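You operate a simulated robot arm through the tools that you are given. There is no shell and no other tool.

You run a simulated robot arm. Do the job below in one go: nothing can be reset, and whatever is moved stays where it is left.

Task
Torque both rail clamp bolts in two stages: 20 Nm, then 30 Nm.
Fine: both bolts at 20 before either at 30; use the red torque wrench, reset it on the parts shelf and leave it there.
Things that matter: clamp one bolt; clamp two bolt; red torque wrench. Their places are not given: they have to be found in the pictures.

It is judged by the outcome, as a careful person would: the job done as asked, and still so three seconds after it is handed in. It fails if anything else is knocked over, pushed out of place, dropped, spilled or broken.

Robot
A 6-joint arm with a three-finger gripper, fixed in place. Base frame: the origin is on the floor under the middle of its stand, x ahead of it, y to its left, z up; the work surface is at about z = 0.588. Units: m, degrees, N and s.
It reaches about 1.213 m from its shoulder. Its first joint turns from -166.0 to 166.0 degrees. Payload 4.89 kg.
The TCP is the grasp point between the finger pads, 0.03 m short of the fingertips. In the tool frame z runs along the fingers and y along their closing line. The gripper opens to 0.164 m; its body begins 0.125 m behind the TCP.
Orientation is that of the tool frame in the base frame, as [roll, pitch, yaw] about the fixed x, y, z axes, in that order (R = Rz(yaw) Ry(pitch) Rx(roll)). With the fingers straight down and closing along the base's y, the tool's x points along the base's -x, its y along +y and its z along -z.

Tools
- The arm moves only by the tool apply_moves. Its arguments are lists of equal length, an entry for each row: "xyz": the shift along the base's x, y, z in m, a list of three; "rotation": the turn, a rotation vector about the base's x, y, z in degrees, a list of three; "claw": the opening in per cent of the stroke, from 0 (shut) to 100 (fully open). In form: {"xyz": [[tx, ty, tz], ...], "rotation": [[rx, ry, rz], ...], "claw": [claw, ...]}. A call has 1 to 20 rows; each row is the pose to reach, as a shift and turn from the pose commanded when the call began. Rows are played at 5 a second. More than 0.05 m and 8.6 degrees between two rows, or a gripper value outside its range, and nothing of the call is played. A pose out of reach is approached as far as the arm can. The call stops where the force on the tool passes 40 N (or 10 N more than at its start, if that is more) or the arm is blocked; 0.2 s more then pass. Each finger travels about 0.108 m/s and halts on what it meets, pressing with about 38 N; the grip force reading is that of the motor and also rises with nothing between the fingers. The clock runs only during rows and for 0.2 s after the last one: add rows that repeat a pose to give the fingers time. It gives the time, the measured TCP pose, the force on the tool (base axes), the opening and the grip force at its end, in the units of the frame above (readings bear some noise), with the torque about the TCP (base axes, N m) and any sound that the robot's microphone picked up, and new pictures: "pictures" is both (left out), scene, wrist or none.
- Cameras (640 x 400 px; columns grow to the right, rows downward): "scene" is fixed at [0.2214, 0.6471, 1.311]; the picture's right is [0.01, -1.00, 0.00], its down [-0.82, -0.01, -0.58] and it looks along [0.58, 0.01, -0.82] (base axes); focal length 344 px, centre (320, 200). "wrist" rides on the gripper at [0.076, -0.002, -0.152] in the tool frame; the picture's right is [0.02, 1.00, 0.00], its down [-0.88, 0.02, -0.47] and it looks along [-0.47, 0.01, 0.88] (tool axes); focal length 247 px, centre (320, 200).
- raise_lower(by): moves the trunk up (or, below 0, down) by that many m; the arm rides with it, the base frame stays. It gives what a move gives, with no picture.
- measure_at(camera, pixels): there is no depth. For up to 12 entries [column, row, z] of the newest picture of that camera ("zoom" is the newest enlarged one), the place [x, y] in the base frame at which the ray of that pixel passes the height z, good to about 0.002 m. No time passes.
- close_up(camera, box): a new picture of the part [left, top, right, bottom] of that camera's present view, enlarged. No time passes.
- finish_job(): hands the job in; it is judged then, once.

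Open the gripper and draw the arm clear of the work before you hand the job in, unless the task says otherwise.

The tools are called after ">>>" as name(argument=value, ...) on one line, values as JSON. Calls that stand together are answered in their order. apply_moves: Moves the arm, as the interface text tells. Its arguments: {"type":"object","properties":{"xyz":{"type":"array"},"rotation":{"type":"array"},"claw":{"type":"array"},"pictures":{"type":"string","enum":["both","scene","wrist","none"]}},"required":["xyz","rotation","claw"]} The other tools are called the same way: raise_lower (by) moves the trunk up or down; measure_at (camera, pixels) gives the place at which the rays of pixels pass given heights; close_up (camera, box) takes an enlarged picture of a part of a camera's view; finish_job () hands the job in.

At the start:

```text
t: 0.0
tcp_pos: [0.7479, 0.4515, 0.8251]
ee_rot: [-179.9, -0.1, -179.9]
ft_force: [-0.3, -0.5, -0.5]
wrist_torque: [0.02, -0.03, 0.02]
opening: 0.1639
grip_force: 0.0
trunk travel left (down, up): [-0.1, 0.29]
```

scene: 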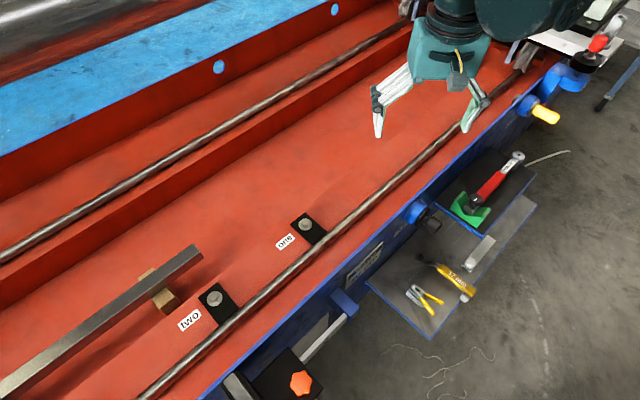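
wrist: 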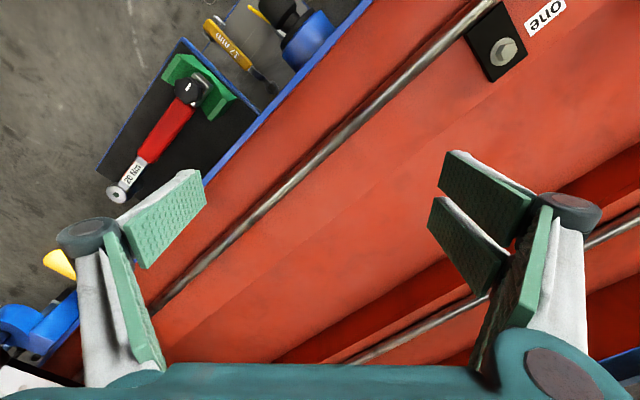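

I start by looking at the red wrench near scene (490,185) and the bolts near (305,225) and (215,298), enlarged.

>>> close_up(camera="scene", box=[420, 130, 580, 230])

>>> close_up(camera="scene", box=[160, 190, 400, 340])

>>> close_up(camera="wrist", box=[80, 0, 340, 220])

>>> close_up(camera="scene", box=[360, 190, 560, 330])

>>> close_up(camera="scene", box=[480, 0, 640, 130])

```text
4.00 times, centred on (500, 180) of scene
```

zoom: 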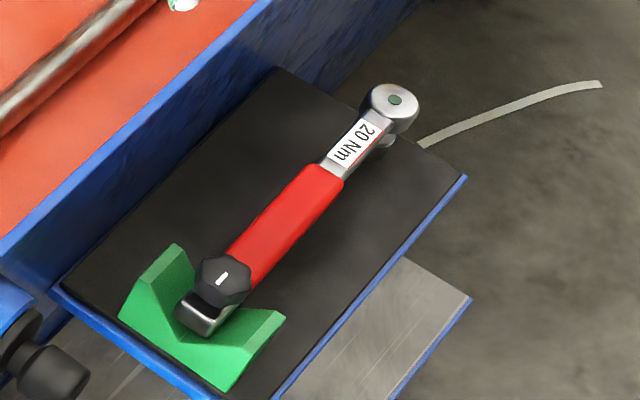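

```text
2.67 times, centred on (280, 265) of scene
```

zoom: 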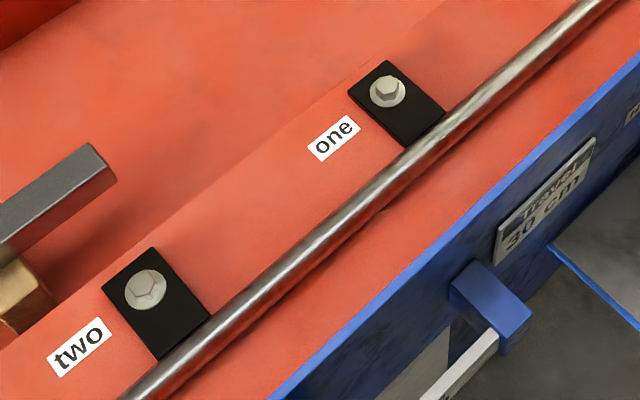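

```text
1.82 times, centred on (210, 110) of wrist
```

zoom: 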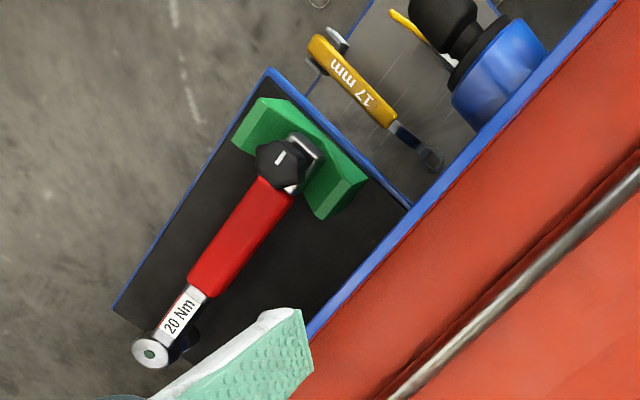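

```text
2.86 times, centred on (460, 260) of scene
```

zoom: 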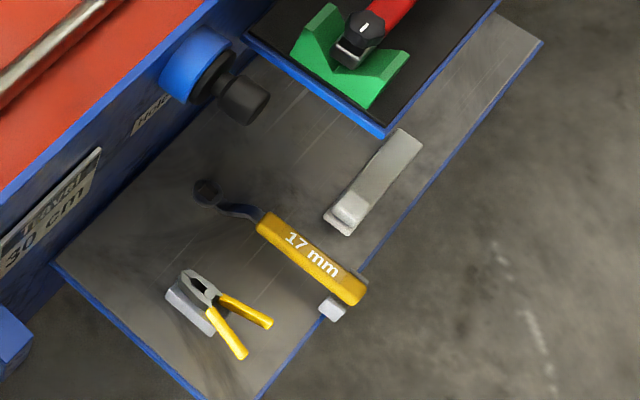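

```text
3.08 times, centred on (560, 65) of scene
```

zoom: 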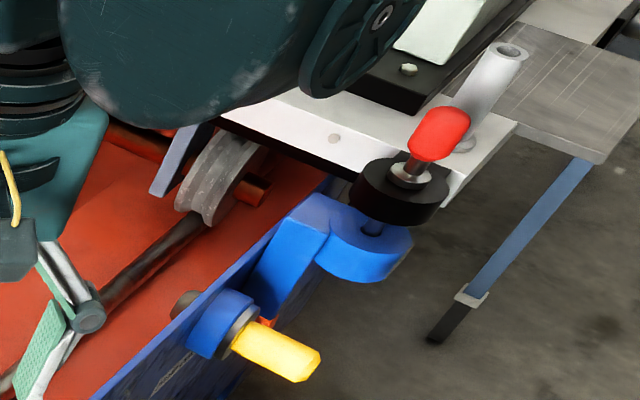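

The wrench lies on the dark shelf with its head at scene (517,156) / wrist (117,193) and its dial at scene (476,200) / wrist (188,88). I triangulate heights by measuring the same points from both cameras.

>>> measure_at(camera="scene", pixels=[[518, 155, 0.5], [518, 155, 0.6], [476, 199, 0.5], [476, 199, 0.6], [305, 224, 0.55], [305, 224, 0.65], [215, 298, 0.55], [215, 298, 0.65], [537, 175, 0.5], [537, 175, 0.6]])

>>> measure_at(camera="wrist", pixels=[[117, 193, 0.5], [117, 193, 0.6], [190, 86, 0.5], [190, 86, 0.6], [504, 50, 0.55], [504, 50, 0.65], [97, 170, 0.5], [97, 170, 0.6]])

```text
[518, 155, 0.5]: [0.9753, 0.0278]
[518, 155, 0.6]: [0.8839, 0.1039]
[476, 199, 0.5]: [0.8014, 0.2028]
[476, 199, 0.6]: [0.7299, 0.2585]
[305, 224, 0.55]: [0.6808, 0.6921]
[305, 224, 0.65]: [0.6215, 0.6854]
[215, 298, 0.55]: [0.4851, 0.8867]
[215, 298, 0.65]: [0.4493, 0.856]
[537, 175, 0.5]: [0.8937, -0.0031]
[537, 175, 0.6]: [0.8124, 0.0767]
```

```text
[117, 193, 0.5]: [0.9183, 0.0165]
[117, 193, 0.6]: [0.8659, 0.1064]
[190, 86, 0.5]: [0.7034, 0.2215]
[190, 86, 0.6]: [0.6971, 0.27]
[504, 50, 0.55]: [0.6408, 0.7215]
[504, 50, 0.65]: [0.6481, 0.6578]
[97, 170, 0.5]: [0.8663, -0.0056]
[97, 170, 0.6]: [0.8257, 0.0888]
```

Triangulation puts the wrench head near (0.847,0.137,0.64), dial near (0.694,0.287,0.65), and bolt one near (0.648,0.688,0.605). I move the gripper at its present height so that the wrist camera looks onto the shelf.

>>> apply_moves(xyz=[[-0.015, -0.04, 0], [-0.03, -0.08, 0], [-0.045, -0.12, 0], [-0.06, -0.16, 0], [-0.075, -0.2, 0], [-0.087, -0.24, 0], [-0.087, -0.24, 0]], rotation=[[0, 0, 0], [0, 0, 0], [0, 0, 0], [0, 0, 0], [0, 0, 0], [0, 0, 0], [0, 0, 0]], claw=[100, 100, 100, 100, 100, 100, 100])

```text
t: 1.6
tcp_pos: [0.66, 0.2117, 0.8275]
ee_rot: [-179.9, 0.0, -180.0]
ft_force: [-0.1, 0.2, -0.4]
wrist_torque: [-0.07, 0.0, 0.0]
opening: 0.1642
grip_force: 0.1
trunk travel left (down, up): [-0.1, 0.29]
```

scene: 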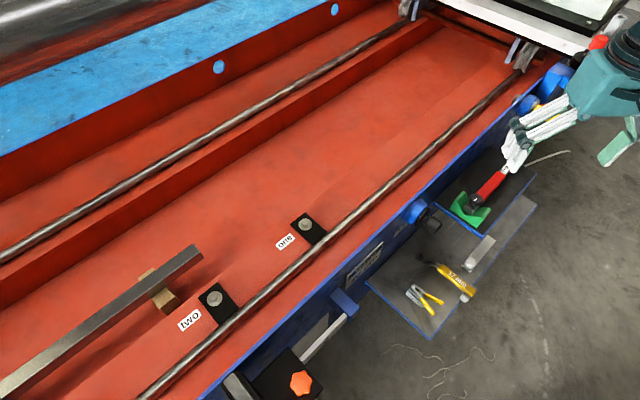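
wrist: 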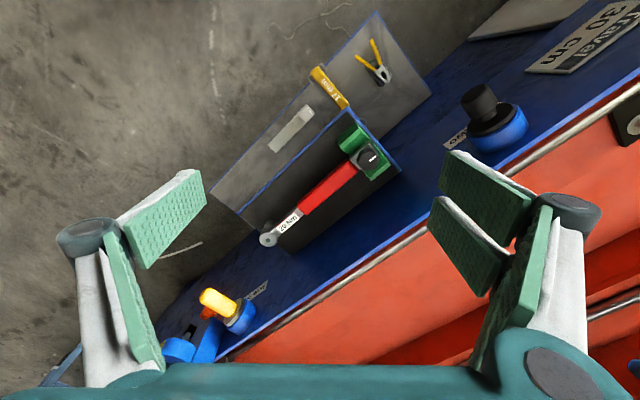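

The wrench is now in the middle of the wrist view, head at (268,238) and dial at (370,157). I enlarge it.

>>> close_up(camera="wrist", box=[240, 110, 420, 260])

>>> close_up(camera="scene", box=[430, 130, 560, 230])

>>> close_up(camera="scene", box=[265, 195, 345, 255])

>>> close_up(camera="scene", box=[170, 265, 260, 335])

```text
2.67 times, centred on (330, 185) of wrist
```

zoom: 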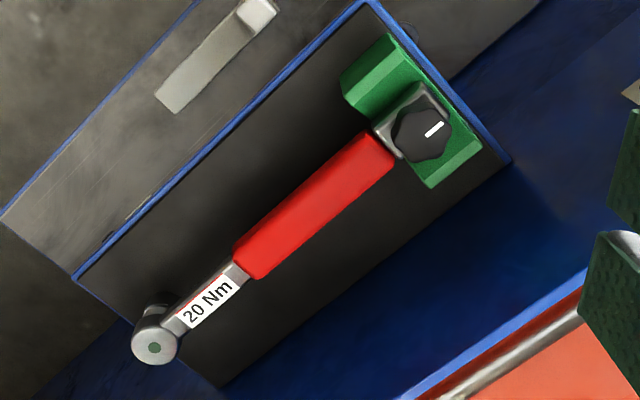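

```text
4.00 times, centred on (495, 180) of scene
```

zoom: 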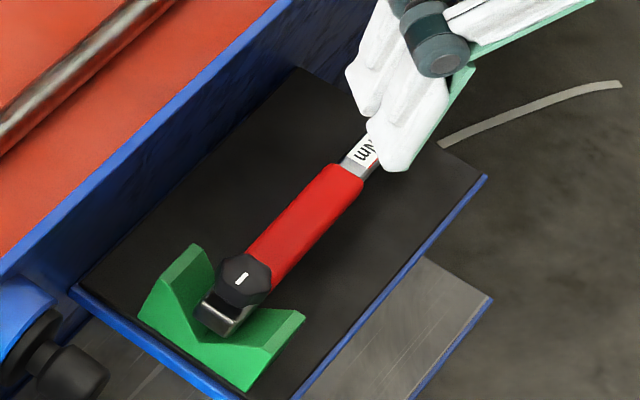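

```text
6.67 times, centred on (305, 225) of scene
```

zoom: 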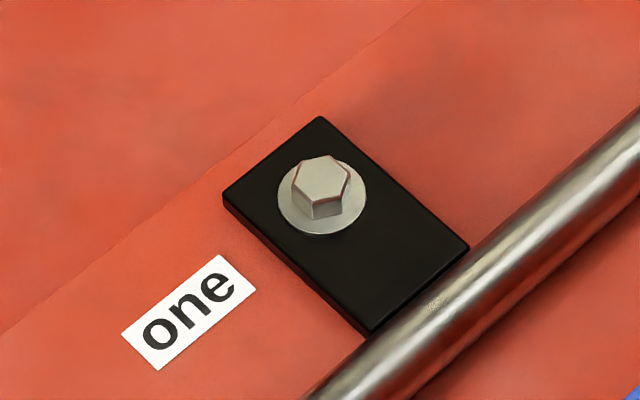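

```text
5.71 times, centred on (215, 300) of scene
```

zoom: 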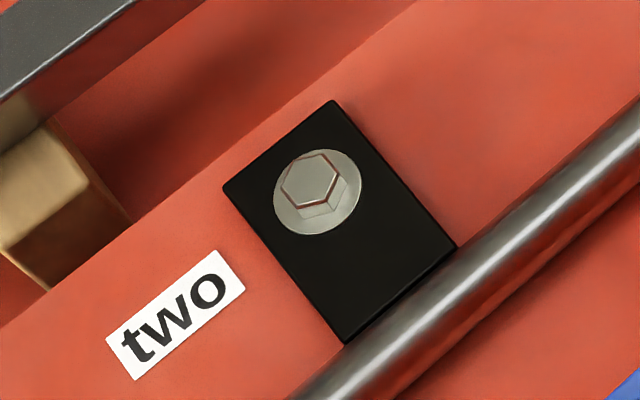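

I measure the same wrench and shelf points in both views to fix heights: head (268,240), dial (368.6,160.7), handle ends, and shelf corners in the wrist view, with the matching scene pixels.

>>> measure_at(camera="wrist", pixels=[[268.2, 240.1, 0.55], [268.2, 240.1, 0.65], [368.6, 160.7, 0.55], [368.6, 160.7, 0.65], [238.2, 213.8, 0.55], [238.2, 213.8, 0.65], [401.9, 170, 0.55], [401.9, 170, 0.65], [304.5, 208.2, 0.6], [351.7, 165.5, 0.6], [348, 110.8, 0.55], [348, 110.8, 0.65]])

>>> measure_at(camera="scene", pixels=[[518, 155, 0.55], [518, 155, 0.65], [476.2, 199, 0.55], [476.2, 199, 0.65], [536.7, 173.7, 0.55], [536.7, 173.7, 0.65], [433.7, 202.5, 0.55], [433.7, 202.5, 0.65], [305.2, 222.3, 0.6], [305.2, 222.3, 0.62], [213.7, 297.2, 0.6], [213.7, 297.2, 0.62]])

```text
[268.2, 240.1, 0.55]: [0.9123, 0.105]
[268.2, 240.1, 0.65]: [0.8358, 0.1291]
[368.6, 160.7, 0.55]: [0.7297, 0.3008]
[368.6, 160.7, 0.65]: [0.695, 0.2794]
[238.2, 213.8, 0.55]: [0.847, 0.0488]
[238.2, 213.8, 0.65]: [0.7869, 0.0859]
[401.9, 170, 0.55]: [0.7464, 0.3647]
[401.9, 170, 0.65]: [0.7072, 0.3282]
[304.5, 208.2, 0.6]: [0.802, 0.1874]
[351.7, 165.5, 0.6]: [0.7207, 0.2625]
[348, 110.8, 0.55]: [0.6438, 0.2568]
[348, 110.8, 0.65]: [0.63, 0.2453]
```

```text
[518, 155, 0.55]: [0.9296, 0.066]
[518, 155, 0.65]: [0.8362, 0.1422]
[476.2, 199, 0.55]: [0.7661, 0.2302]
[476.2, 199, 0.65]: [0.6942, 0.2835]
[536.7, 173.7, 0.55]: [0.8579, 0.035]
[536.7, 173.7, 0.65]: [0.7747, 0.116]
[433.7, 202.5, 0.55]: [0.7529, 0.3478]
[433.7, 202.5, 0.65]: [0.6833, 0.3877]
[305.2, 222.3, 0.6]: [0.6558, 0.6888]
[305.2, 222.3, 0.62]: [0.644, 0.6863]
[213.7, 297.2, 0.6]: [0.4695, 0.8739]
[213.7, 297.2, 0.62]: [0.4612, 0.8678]
```

The shelf surface comes out at about z=0.585, head top (0.852,0.126,0.63), dial (0.697,0.280,0.646). I look closer at labels around the shelves, at wrist (455,138) and (260,290).

>>> close_up(camera="wrist", box=[420, 70, 540, 170])

>>> close_up(camera="wrist", box=[150, 200, 320, 360])

>>> close_up(camera="scene", box=[380, 180, 480, 260])

>>> close_up(camera="wrist", box=[520, 0, 640, 90])

```text
4.00 times, centred on (480, 120) of wrist
```

zoom: 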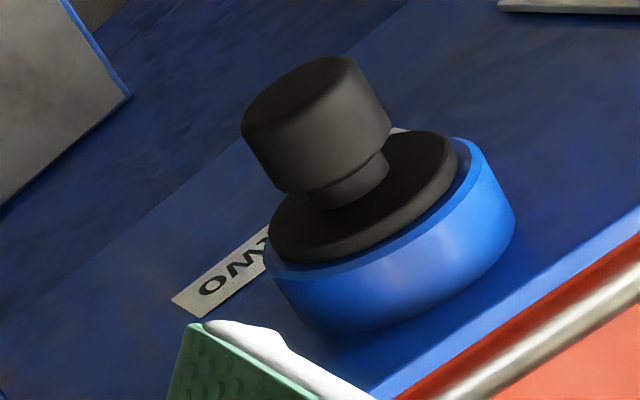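

```text
2.50 times, centred on (235, 280) of wrist
```

zoom: 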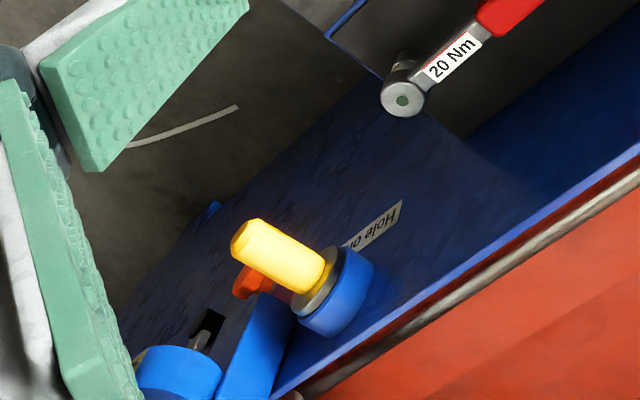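

```text
5.00 times, centred on (430, 220) of scene
```

zoom: 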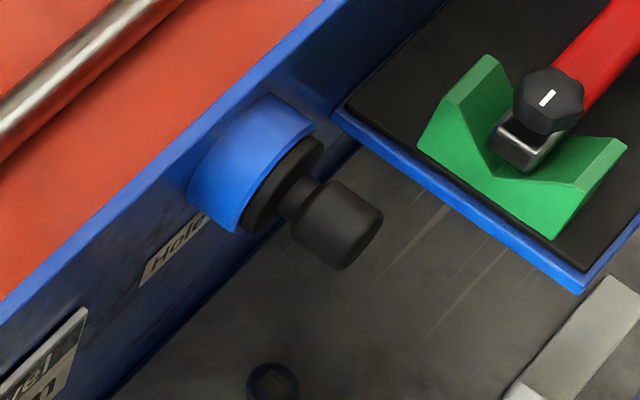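

```text
4.44 times, centred on (580, 45) of wrist
```

zoom: 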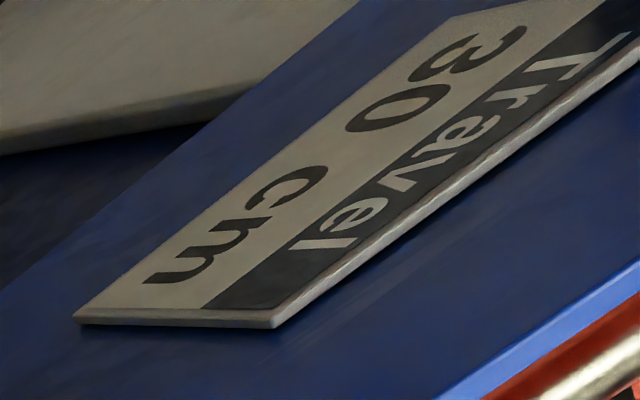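

The wall beside the shelf has a blue top edge; I check its height by measuring its red/blue boundary from both cameras, plus bar end near scene (200,255), rail and bed edges near the bolts.

>>> measure_at(camera="wrist", pixels=[[560, 129, 0.6], [560, 129, 0.7], [500, 169, 0.6], [500, 169, 0.7]])

>>> measure_at(camera="scene", pixels=[[416, 192, 0.6], [416, 192, 0.7], [384, 222, 0.6], [384, 222, 0.7], [203, 256, 0.6], [203, 256, 0.7]])

>>> close_up(camera="scene", box=[340, 140, 500, 260])

>>> close_up(camera="scene", box=[100, 220, 260, 340])

```text
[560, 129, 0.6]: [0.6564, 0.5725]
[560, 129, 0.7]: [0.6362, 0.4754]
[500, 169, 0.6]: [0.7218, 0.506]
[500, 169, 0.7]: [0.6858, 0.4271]
```

```text
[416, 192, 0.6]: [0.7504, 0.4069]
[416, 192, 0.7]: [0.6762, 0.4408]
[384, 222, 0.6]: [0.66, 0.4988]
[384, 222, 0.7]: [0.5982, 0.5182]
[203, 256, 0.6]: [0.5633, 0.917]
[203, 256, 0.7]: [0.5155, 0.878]
```

```text
3.33 times, centred on (420, 200) of scene
```

zoom: 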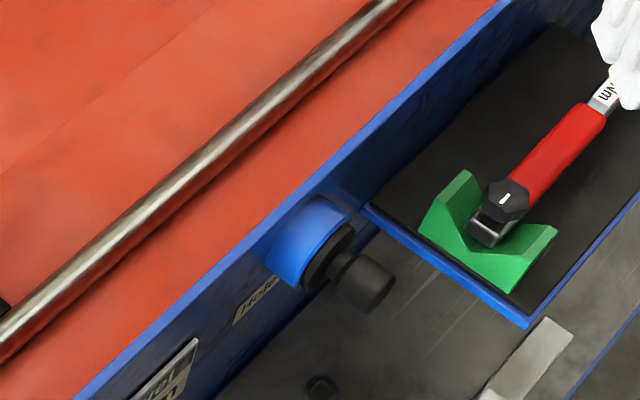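

```text
3.33 times, centred on (180, 280) of scene
```

zoom: 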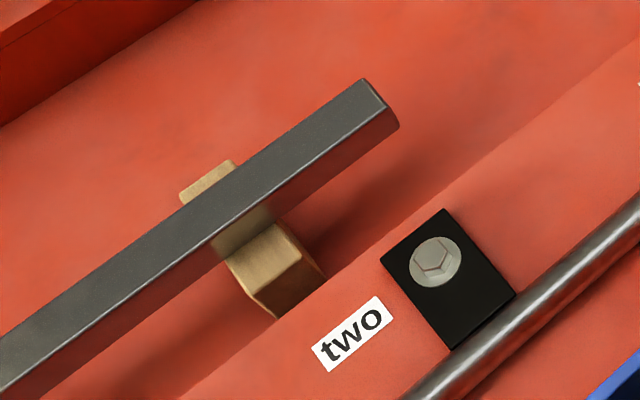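

The wall lip comes out at about z=0.69 (n≈0.79), with the bolts in a trough at about 0.60. I scout the bolts with the wrist camera before gripping, moving to about (0.54,0.70,0.87).

>>> apply_moves(xyz=[[-0.01, 0.045, 0.005], [-0.02, 0.09, 0.01], [-0.03, 0.135, 0.015], [-0.04, 0.18, 0.02], [-0.05, 0.225, 0.025], [-0.06, 0.27, 0.03], [-0.07, 0.315, 0.035], [-0.08, 0.36, 0.04], [-0.09, 0.405, 0.04], [-0.1, 0.45, 0.04], [-0.12, 0.49, 0.04], [-0.12, 0.49, 0.04]], rotation=[[0, 0, 0], [0, 0, 0], [0, 0, 0], [0, 0, 0], [0, 0, 0], [0, 0, 0], [0, 0, 0], [0, 0, 0], [0, 0, 0], [0, 0, 0], [0, 0, 0], [0, 0, 0]], claw=[100, 100, 100, 100, 100, 100, 100, 100, 100, 100, 100, 100])

```text
t: 4.2
tcp_pos: [0.5407, 0.7045, 0.8661]
ee_rot: [180.0, 0.1, 180.0]
ft_force: [0.3, 0.1, 0.3]
wrist_torque: [0.08, 0.05, 0.0]
opening: 0.1638
grip_force: 0.0
trunk travel left (down, up): [-0.1, 0.29]
```

scene: 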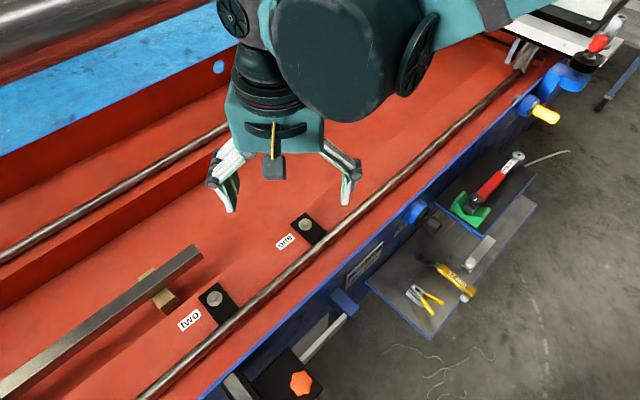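
wrist: 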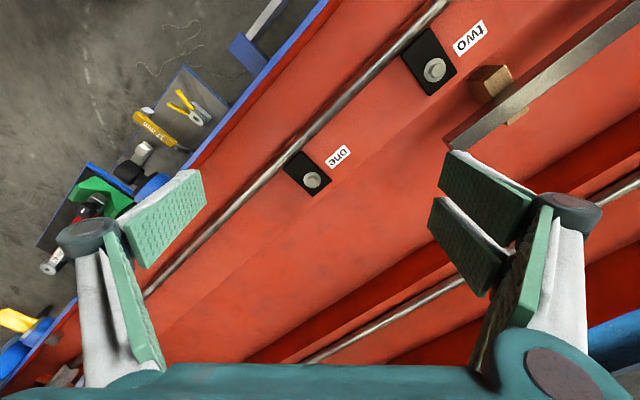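

Both bolts are in the wrist view: one at (312,180), two at (435,70), bar end near (455,145). I enlarge them for precise positions.

>>> close_up(camera="wrist", box=[270, 140, 366, 200])

>>> close_up(camera="wrist", box=[380, 10, 540, 150])

>>> close_up(camera="wrist", box=[240, 120, 480, 370])

```text
6.67 times, centred on (318, 170) of wrist
```

zoom: 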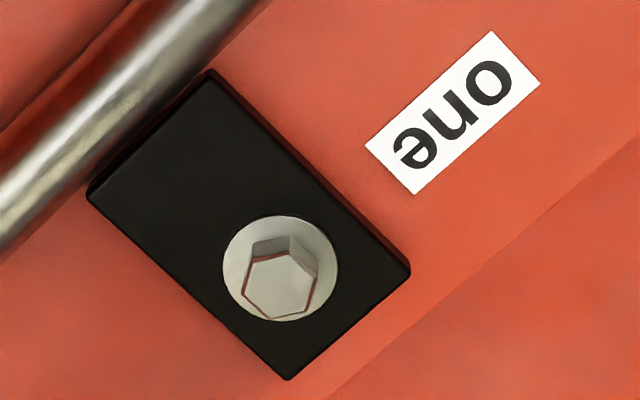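

```text
2.86 times, centred on (460, 80) of wrist
```

zoom: 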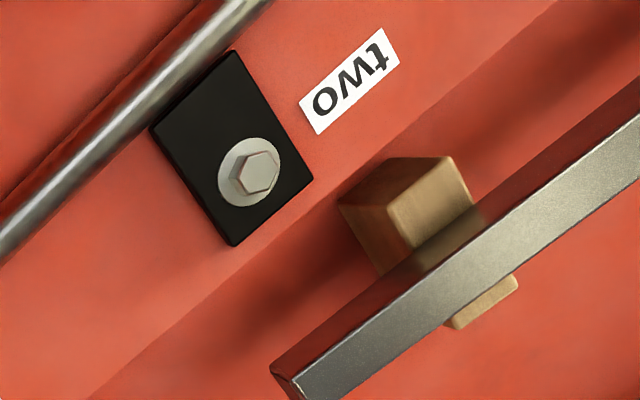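

```text
1.60 times, centred on (360, 245) of wrist
```

zoom: 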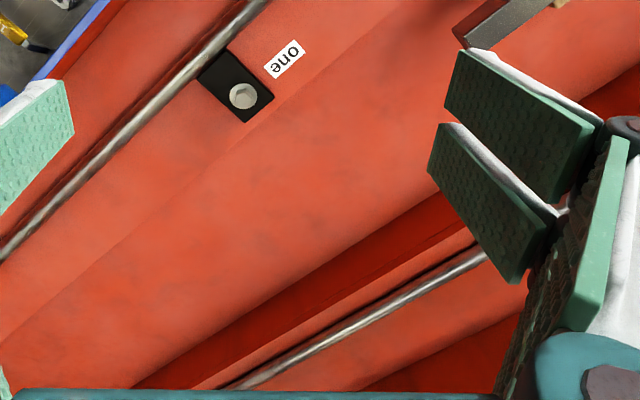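

I measure bolt tops, the bar end, the wood block, and the ridge line in this wrist view.

>>> measure_at(camera="wrist", pixels=[[312.0, 183.0, 0.6], [312.0, 183.0, 0.62], [438, 70.2, 0.6], [438, 70.2, 0.62], [443, 142, 0.6], [443, 142, 0.7], [451, 151, 0.6], [451, 151, 0.7], [254, 361, 0.58], [420, 249, 0.58], [466, 67, 0.6], [466, 67, 0.65]])

>>> measure_at(camera="scene", pixels=[[191, 244, 0.6], [191, 244, 0.7], [203, 257, 0.6], [203, 257, 0.7], [305.3, 220.8, 0.61], [304.8, 224.5, 0.6]])

```text
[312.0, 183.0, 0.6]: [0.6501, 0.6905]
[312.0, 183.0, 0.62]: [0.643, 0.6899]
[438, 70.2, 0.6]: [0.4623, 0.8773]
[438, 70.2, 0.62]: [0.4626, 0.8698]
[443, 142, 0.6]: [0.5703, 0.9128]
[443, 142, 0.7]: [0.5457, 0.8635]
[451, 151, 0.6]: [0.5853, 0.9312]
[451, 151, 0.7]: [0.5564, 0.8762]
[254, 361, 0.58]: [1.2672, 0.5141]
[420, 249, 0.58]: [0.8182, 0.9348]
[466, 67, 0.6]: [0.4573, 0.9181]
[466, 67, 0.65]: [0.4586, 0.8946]
```

```text
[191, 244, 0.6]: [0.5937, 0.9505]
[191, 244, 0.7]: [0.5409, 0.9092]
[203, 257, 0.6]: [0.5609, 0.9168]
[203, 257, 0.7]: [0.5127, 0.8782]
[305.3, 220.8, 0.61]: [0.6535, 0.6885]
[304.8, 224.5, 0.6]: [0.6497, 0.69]
```

Bolt one sits at about (0.642,0.688), bolt two at (0.4625,0.870), hex tops near z=0.62; the bar end is near bolt two so swings must stay toward +x. I test in free air whether the wrist can turn the roughly -180° that I would need for the bolts.

>>> apply_moves(xyz=[[0, 0, 0], [0, 0, 0], [0, 0, 0], [0, 0, 0], [0, 0, 0], [0, 0, 0], [0, 0, 0], [0, 0, 0], [0, 0, 0], [0, 0, 0], [0, 0, 0], [0, 0, 0], [0, 0, 0], [0, 0, 0], [0, 0, 0], [0, 0, 0], [0, 0, 0], [0, 0, 0], [0, 0, 0], [0, 0, 0]], rotation=[[0, 0, -8.5], [0, 0, -17], [0, 0, -25.5], [0, 0, -34], [0, 0, -42.5], [0, 0, -51], [0, 0, -59.5], [0, 0, -68], [0, 0, -76.5], [0, 0, -85], [0, 0, -93.5], [0, 0, -102], [0, 0, -110.5], [0, 0, -119], [0, 0, -127.5], [0, 0, -136], [0, 0, -144.5], [0, 0, -153], [0, 0, -161.5], [0, 0, -170]], claw=[100, 100, 100, 100, 100, 100, 100, 100, 100, 100, 100, 100, 100, 100, 100, 100, 100, 100, 100, 100])

```text
t: 8.4
tcp_pos: [0.5416, 0.7007, 0.8662]
ee_rot: [-179.8, 0.0, 61.5]
ft_force: [-0.5, 0.1, 0.4]
wrist_torque: [0.01, 0.03, 0.01]
opening: 0.1642
grip_force: 0.0
out of reach, approached as far as the arm can: row 15, 16, 17, 18, 19, 20
trunk travel left (down, up): [-0.1, 0.29]
```

scene: 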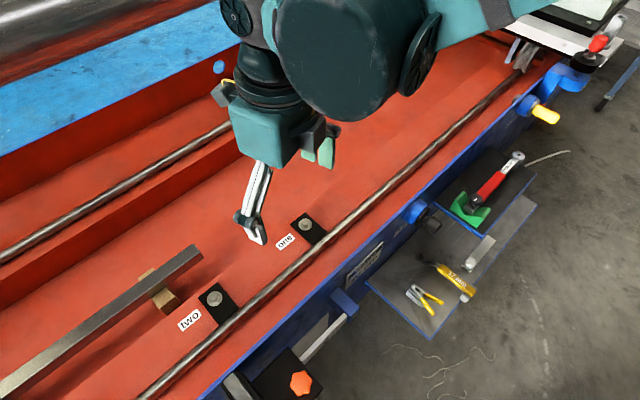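
wrist: 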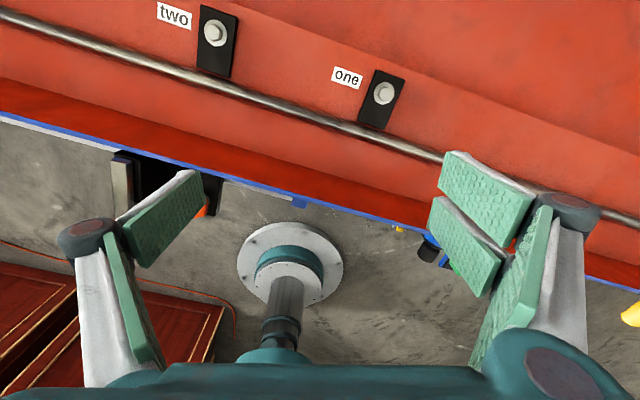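

The wrist stopped at yaw 61.5°, so negative turning is limited there; positive turning (J6 up to about +166) will be used instead. I turn back and check what reference the next call uses.

>>> apply_moves(xyz=[[0, 0, 0], [0, 0, 0], [0, 0, 0], [0, 0, 0], [0, 0, 0], [0, 0, 0]], rotation=[[0, 0, 8.5], [0, 0, 17], [0, 0, 25.5], [0, 0, 34], [0, 0, 42.5], [0, 0, 51]], claw=[100, 100, 100, 100, 100, 100], pictures="none")

```text
t: 9.8
tcp_pos: [0.5416, 0.7011, 0.8662]
ee_rot: [-180.0, 0.0, 112.5]
ft_force: [-0.8, 0.0, 0.0]
wrist_torque: [-0.01, 0.01, -0.02]
opening: 0.164
grip_force: 0.0
trunk travel left (down, up): [-0.1, 0.29]
```

The reference is the reached pose. Now I move over the wrench handle at about (0.757,0.222), yaw 135°, at z≈0.83, with the claw narrowed to 45 %.

>>> apply_moves(xyz=[[0.018, -0.04, 0], [0.036, -0.08, 0], [0.054, -0.12, 0], [0.072, -0.16, 0], [0.09, -0.2, 0], [0.108, -0.24, 0], [0.126, -0.28, -0.01], [0.144, -0.32, -0.015], [0.162, -0.36, -0.02], [0.18, -0.4, -0.025], [0.198, -0.44, -0.03], [0.2154, -0.479, -0.036], [0.2154, -0.479, -0.036]], rotation=[[0, 0, 2], [0, 0, 4], [0, 0, 6], [0, 0, 8], [0, 0, 10], [0, 0, 12], [0, 0, 14], [0, 0, 16], [0, 0, 18], [0, 0, 20], [0, 0, 21], [0, 0, 22.5], [0, 0, 22.5]], claw=[100, 100, 100, 90, 80, 70, 60, 50, 45, 45, 45, 45, 45])

```text
t: 12.6
tcp_pos: [0.756, 0.2213, 0.8312]
ee_rot: [-179.9, 0.0, 134.9]
ft_force: [0.0, 0.5, -0.1]
wrist_torque: [-0.1, -0.04, 0.01]
opening: 0.0739
grip_force: 0.1
trunk travel left (down, up): [-0.1, 0.29]
```

scene: 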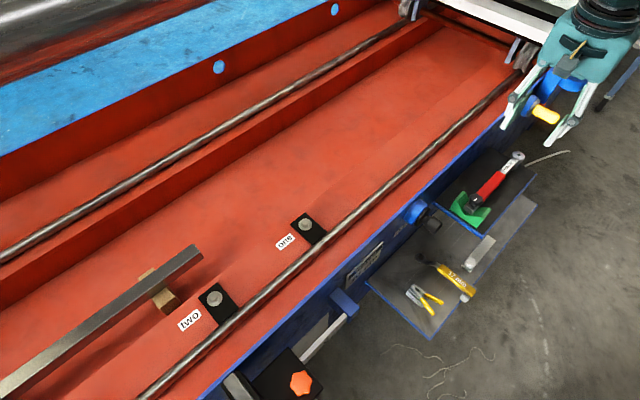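
wrist: 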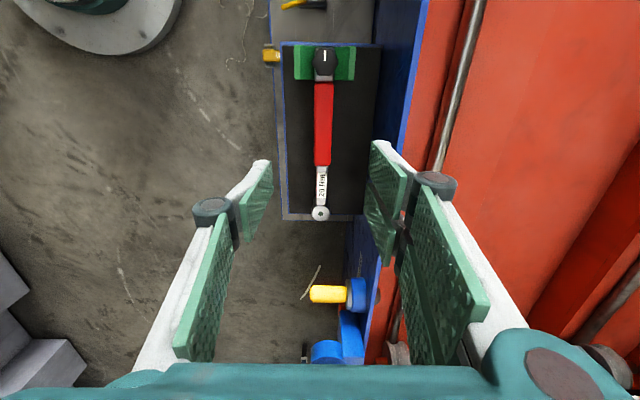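

The wrench is aligned vertically in the wrist view along column ~321 (dial (324,58), head (320,213)). I enlarge to refine position and heights.

>>> close_up(camera="wrist", box=[260, 35, 400, 130])

>>> close_up(camera="wrist", box=[260, 130, 400, 230])

>>> close_up(camera="scene", box=[440, 140, 540, 230])

```text
4.21 times, centred on (330, 82) of wrist
```

zoom: 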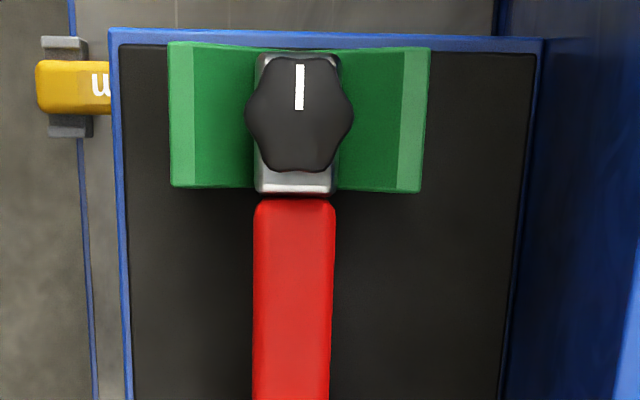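

```text
4.00 times, centred on (330, 180) of wrist
```

zoom: 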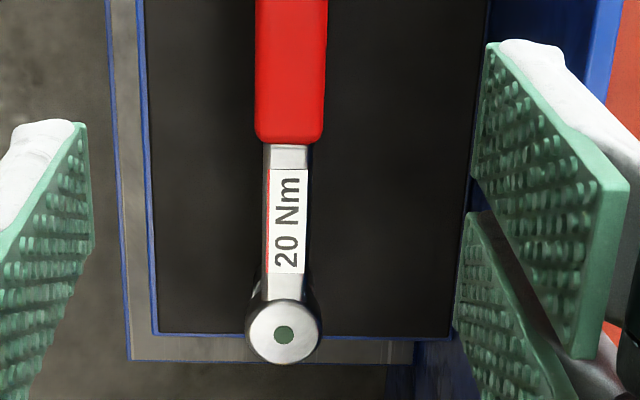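

```text
4.44 times, centred on (490, 185) of scene
```

zoom: 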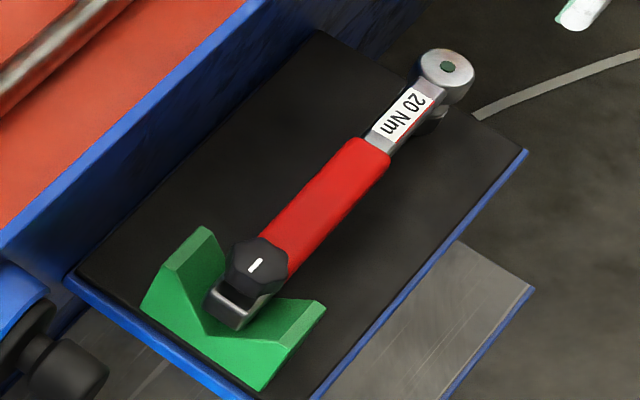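

I measure head (321,213.5), dial (325,61.3), and handle ends (324,81.5), (322.5,165) at candidate heights, along with scene counterparts.

>>> measure_at(camera="wrist", pixels=[[321, 213.5, 0.62], [321, 213.5, 0.64], [325, 61.3, 0.64], [325, 61.3, 0.66], [324, 81.5, 0.61], [324, 81.5, 0.63], [322.5, 165, 0.61], [322.5, 165, 0.63], [292, 213, 0.588], [364, 214, 0.588], [358, 90, 0.588], [288, 50, 0.588]])

>>> measure_at(camera="scene", pixels=[[518.6, 155.2, 0.62], [518.6, 155.2, 0.64], [476, 200.3, 0.64], [476, 200.3, 0.66], [481, 197, 0.61], [505, 173, 0.61], [505, 173, 0.63]])

```text
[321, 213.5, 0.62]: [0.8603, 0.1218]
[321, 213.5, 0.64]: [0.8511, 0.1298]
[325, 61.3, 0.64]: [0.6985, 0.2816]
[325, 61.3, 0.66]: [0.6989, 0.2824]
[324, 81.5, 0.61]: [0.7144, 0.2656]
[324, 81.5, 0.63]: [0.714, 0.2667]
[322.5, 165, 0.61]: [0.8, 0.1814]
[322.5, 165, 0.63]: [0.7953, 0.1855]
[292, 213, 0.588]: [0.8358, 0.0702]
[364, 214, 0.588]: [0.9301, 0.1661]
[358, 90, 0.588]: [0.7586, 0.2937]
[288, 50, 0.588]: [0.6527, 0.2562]
```

```text
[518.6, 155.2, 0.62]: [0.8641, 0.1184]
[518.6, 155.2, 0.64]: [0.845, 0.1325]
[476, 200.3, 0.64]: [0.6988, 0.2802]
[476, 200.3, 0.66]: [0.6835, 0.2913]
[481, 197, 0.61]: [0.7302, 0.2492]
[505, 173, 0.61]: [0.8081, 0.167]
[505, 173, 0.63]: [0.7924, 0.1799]
```

Head top is at (0.856,0.1255,0.629), dial (0.6985,0.281,0.640), axis 135.4°, handle centre (0.755,0.225). I descend to z≈0.69 with the claw at 32 % and check clearance to the wall before going further.

>>> apply_moves(xyz=[[0, 0.003, 0], [0, 0.003, -0.03], [0, 0.003, -0.06], [0, 0.003, -0.09], [0, 0.003, -0.12], [0, 0.003, -0.14], [0, 0.003, -0.14]], rotation=[[0, 0, 0.4], [0, 0, 0.4], [0, 0, 0.4], [0, 0, 0.4], [0, 0, 0.4], [0, 0, 0.4], [0, 0, 0.4]], claw=[40, 32, 32, 32, 32, 32, 32])

```text
t: 14.2
tcp_pos: [0.7566, 0.2251, 0.6903]
ee_rot: [-179.9, 0.0, 135.3]
ft_force: [-0.2, -0.3, -0.4]
wrist_torque: [-0.01, 0.0, -0.01]
opening: 0.0524
grip_force: 0.0
trunk travel left (down, up): [-0.1, 0.29]
```

scene: 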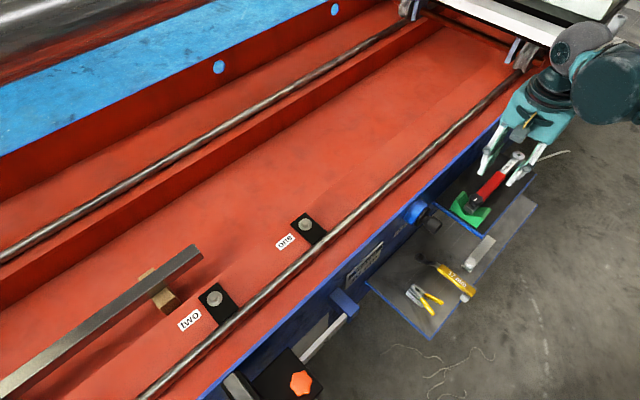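
wrist: 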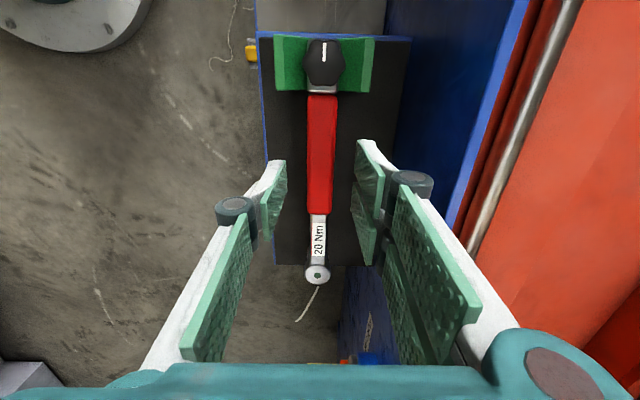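

The handle (column ~320) is centred between the pads. I check the clearance to the wall in a scene close-up before the final descent.

>>> close_up(camera="scene", box=[440, 60, 600, 220])

>>> close_up(camera="wrist", box=[240, 130, 440, 290])

```text
2.50 times, centred on (520, 140) of scene
```

zoom: 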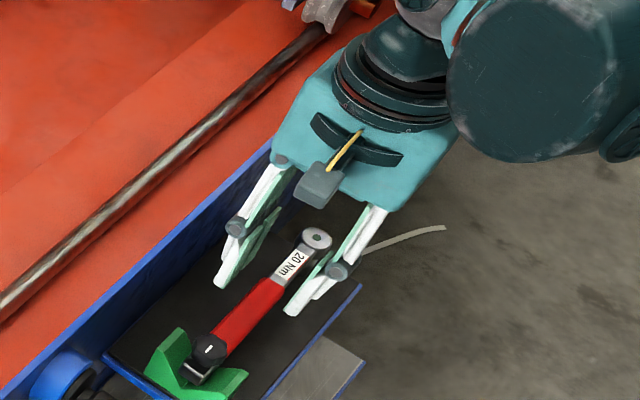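

```text
2.50 times, centred on (340, 210) of wrist
```

zoom: 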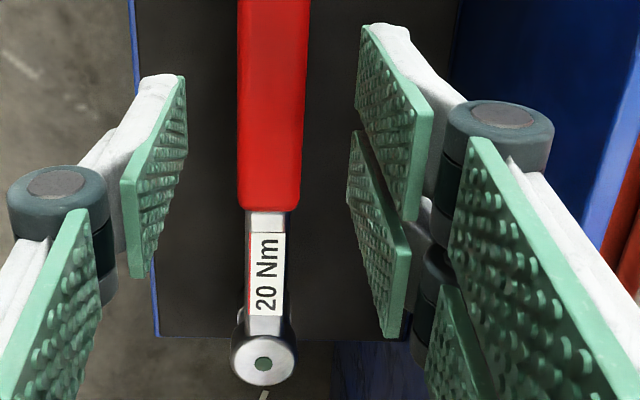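

The fingers have room on both sides. I descend to TCP z≈0.628 with the claw still open at 32 %.

>>> apply_moves(xyz=[[0, 0, -0.02], [0, 0, -0.04], [0, 0, -0.052], [0, 0, -0.062], [0, 0, -0.062]], rotation=[[0, 0, 0], [0, 0, 0], [0, 0, 0], [0, 0, 0], [0, 0, 0]], claw=[32, 32, 32, 32, 32])

>>> close_up(camera="scene", box=[430, 80, 590, 220])

```text
t: 15.4
tcp_pos: [0.7572, 0.2253, 0.6278]
ee_rot: [-179.9, -0.1, 135.3]
ft_force: [0.6, -0.1, 0.6]
wrist_torque: [0.01, -0.02, 0.02]
opening: 0.0526
grip_force: 0.0
trunk travel left (down, up): [-0.1, 0.29]
```

scene: 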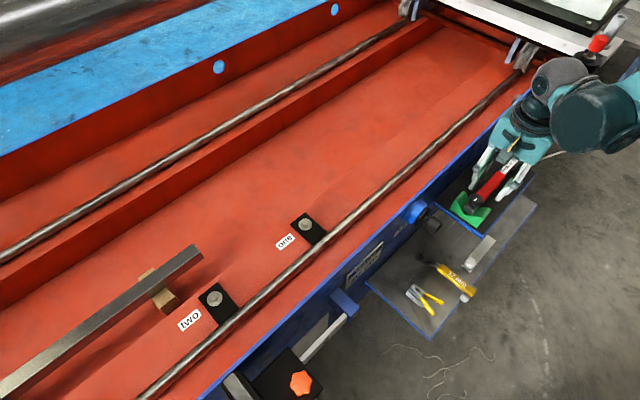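
wrist: 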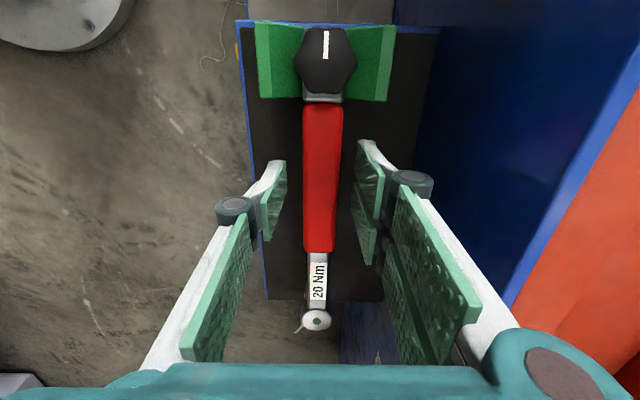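

```text
2.86 times, centred on (510, 150) of scene
```

zoom: 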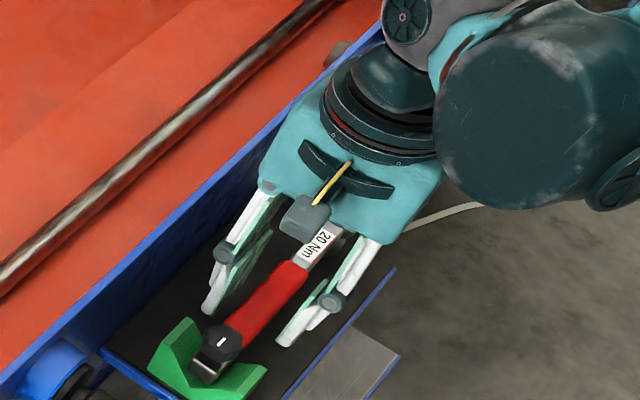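

No contact, handle between the pads. I close the claw on the handle in place.

>>> apply_moves(xyz=[[0, 0, 0], [0, 0, 0], [0, 0, 0], [0, 0, 0], [0, 0, 0]], rotation=[[0, 0, 0], [0, 0, 0], [0, 0, 0], [0, 0, 0], [0, 0, 0]], claw=[22, 14, 5, 0, 0])

```text
t: 16.6
tcp_pos: [0.7554, 0.2255, 0.6282]
ee_rot: [-180.0, 0.0, 135.2]
ft_force: [0.1, 0.2, -0.2]
wrist_torque: [0.03, 0.03, -0.13]
opening: 0.0267
grip_force: 37.8
trunk travel left (down, up): [-0.1, 0.29]
```

scene: 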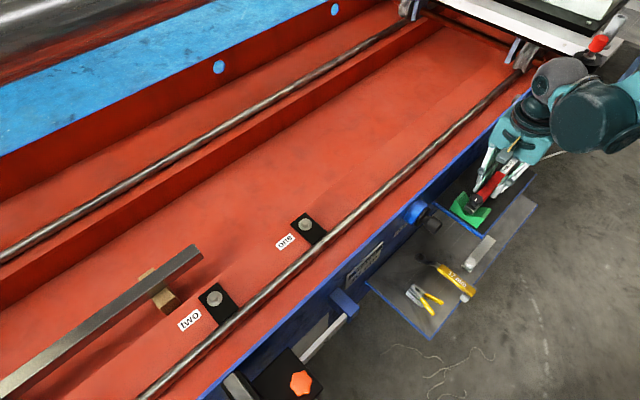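
wrist: 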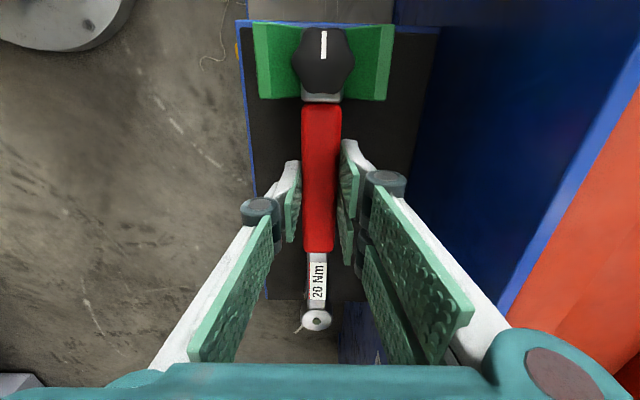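

The handle is held (opening 0.0267, grip 37.8 N). I lift it straight up, 0.05 then to 0.19 m, and check.

>>> apply_moves(xyz=[[0, 0, 0.01], [0, 0, 0.03], [0, 0, 0.06], [0, 0, 0.09], [0, 0, 0.12], [0, 0, 0.15], [0, 0, 0.18], [0, 0, 0.18]], rotation=[[0, 0, 0], [0, 0, 0], [0, 0, 0], [0, 0, 0], [0, 0, 0], [0, 0, 0], [0, 0, 0], [0, 0, 0]], claw=[0, 0, 0, 0, 0, 0, 0, 0])

>>> close_up(camera="wrist", box=[240, 0, 400, 370])

>>> close_up(camera="scene", box=[430, 0, 590, 220])

```text
t: 18.4
tcp_pos: [0.7562, 0.2251, 0.8083]
ee_rot: [-179.8, 0.0, 135.2]
ft_force: [0.3, 0.3, -4.1]
wrist_torque: [0.06, 0.11, 0.01]
opening: 0.0267
grip_force: 38.6
trunk travel left (down, up): [-0.1, 0.29]
```

scene: 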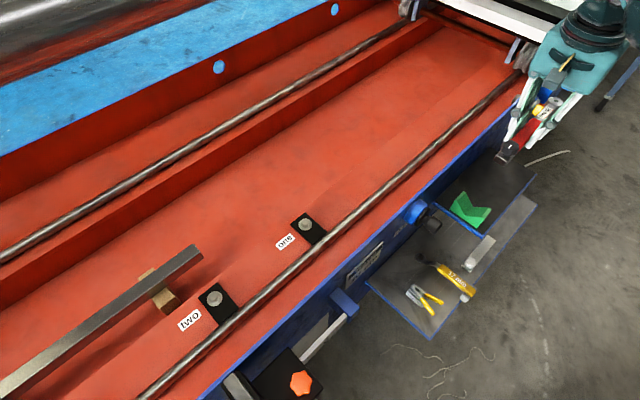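
wrist: 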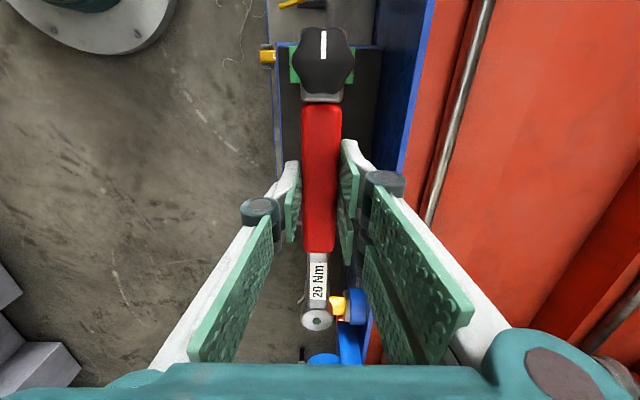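

```text
1.08 times, centred on (320, 185) of wrist (not enlarged: the box is as wide or as high as the picture)
```

zoom: 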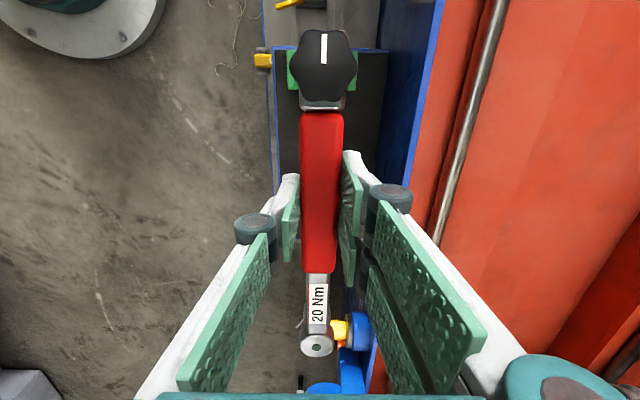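

```text
1.82 times, centred on (510, 110) of scene
```

zoom: 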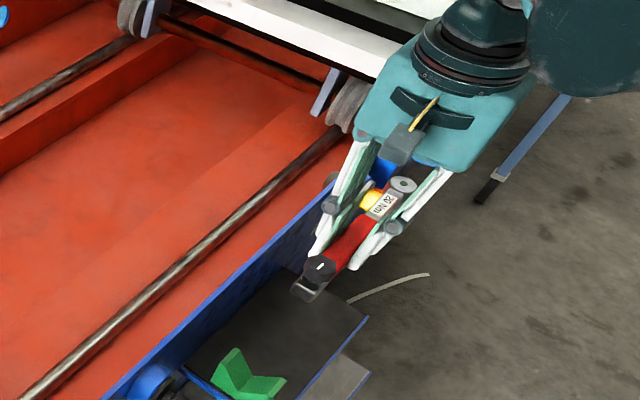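

The wrench came up without shifting (weight about 4 N). I measure where the head top (317,319.5) and dial (323.5,60) sit relative to the TCP in the current wrist and scene views.

>>> measure_at(camera="wrist", pixels=[[317, 319.5, 0.8], [317, 319.5, 0.81], [317, 319.5, 0.82], [323.5, 60, 0.81], [323.5, 60, 0.82], [323.5, 60, 0.83]])

>>> measure_at(camera="scene", pixels=[[556, 102, 0.8], [556, 102, 0.81], [556, 102, 0.82], [509.5, 147, 0.81], [509.5, 147, 0.82], [509.5, 147, 0.83]])

>>> close_up(camera="scene", box=[480, 70, 600, 170])

>>> close_up(camera="wrist", box=[270, 250, 370, 350])

```text
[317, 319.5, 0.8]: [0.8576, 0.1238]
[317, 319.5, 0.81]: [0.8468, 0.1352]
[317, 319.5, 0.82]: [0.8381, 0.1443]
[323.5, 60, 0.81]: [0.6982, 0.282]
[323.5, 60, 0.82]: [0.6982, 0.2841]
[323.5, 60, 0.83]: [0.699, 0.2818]
```

```text
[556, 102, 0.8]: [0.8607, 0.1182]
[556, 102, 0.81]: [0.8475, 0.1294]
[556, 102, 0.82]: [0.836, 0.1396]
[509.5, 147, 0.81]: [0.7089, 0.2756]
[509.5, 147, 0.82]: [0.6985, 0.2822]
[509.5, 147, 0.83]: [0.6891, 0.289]
```

```text
4.00 times, centred on (540, 120) of scene
```

zoom: 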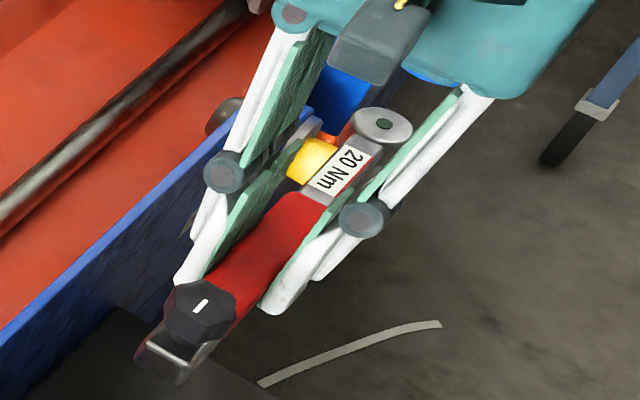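

```text
4.00 times, centred on (320, 300) of wrist
```

zoom: 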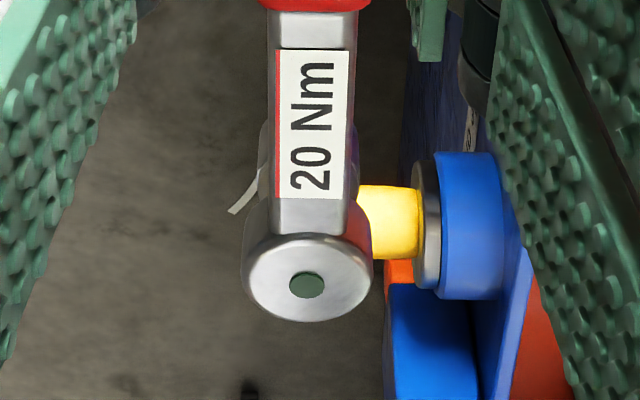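

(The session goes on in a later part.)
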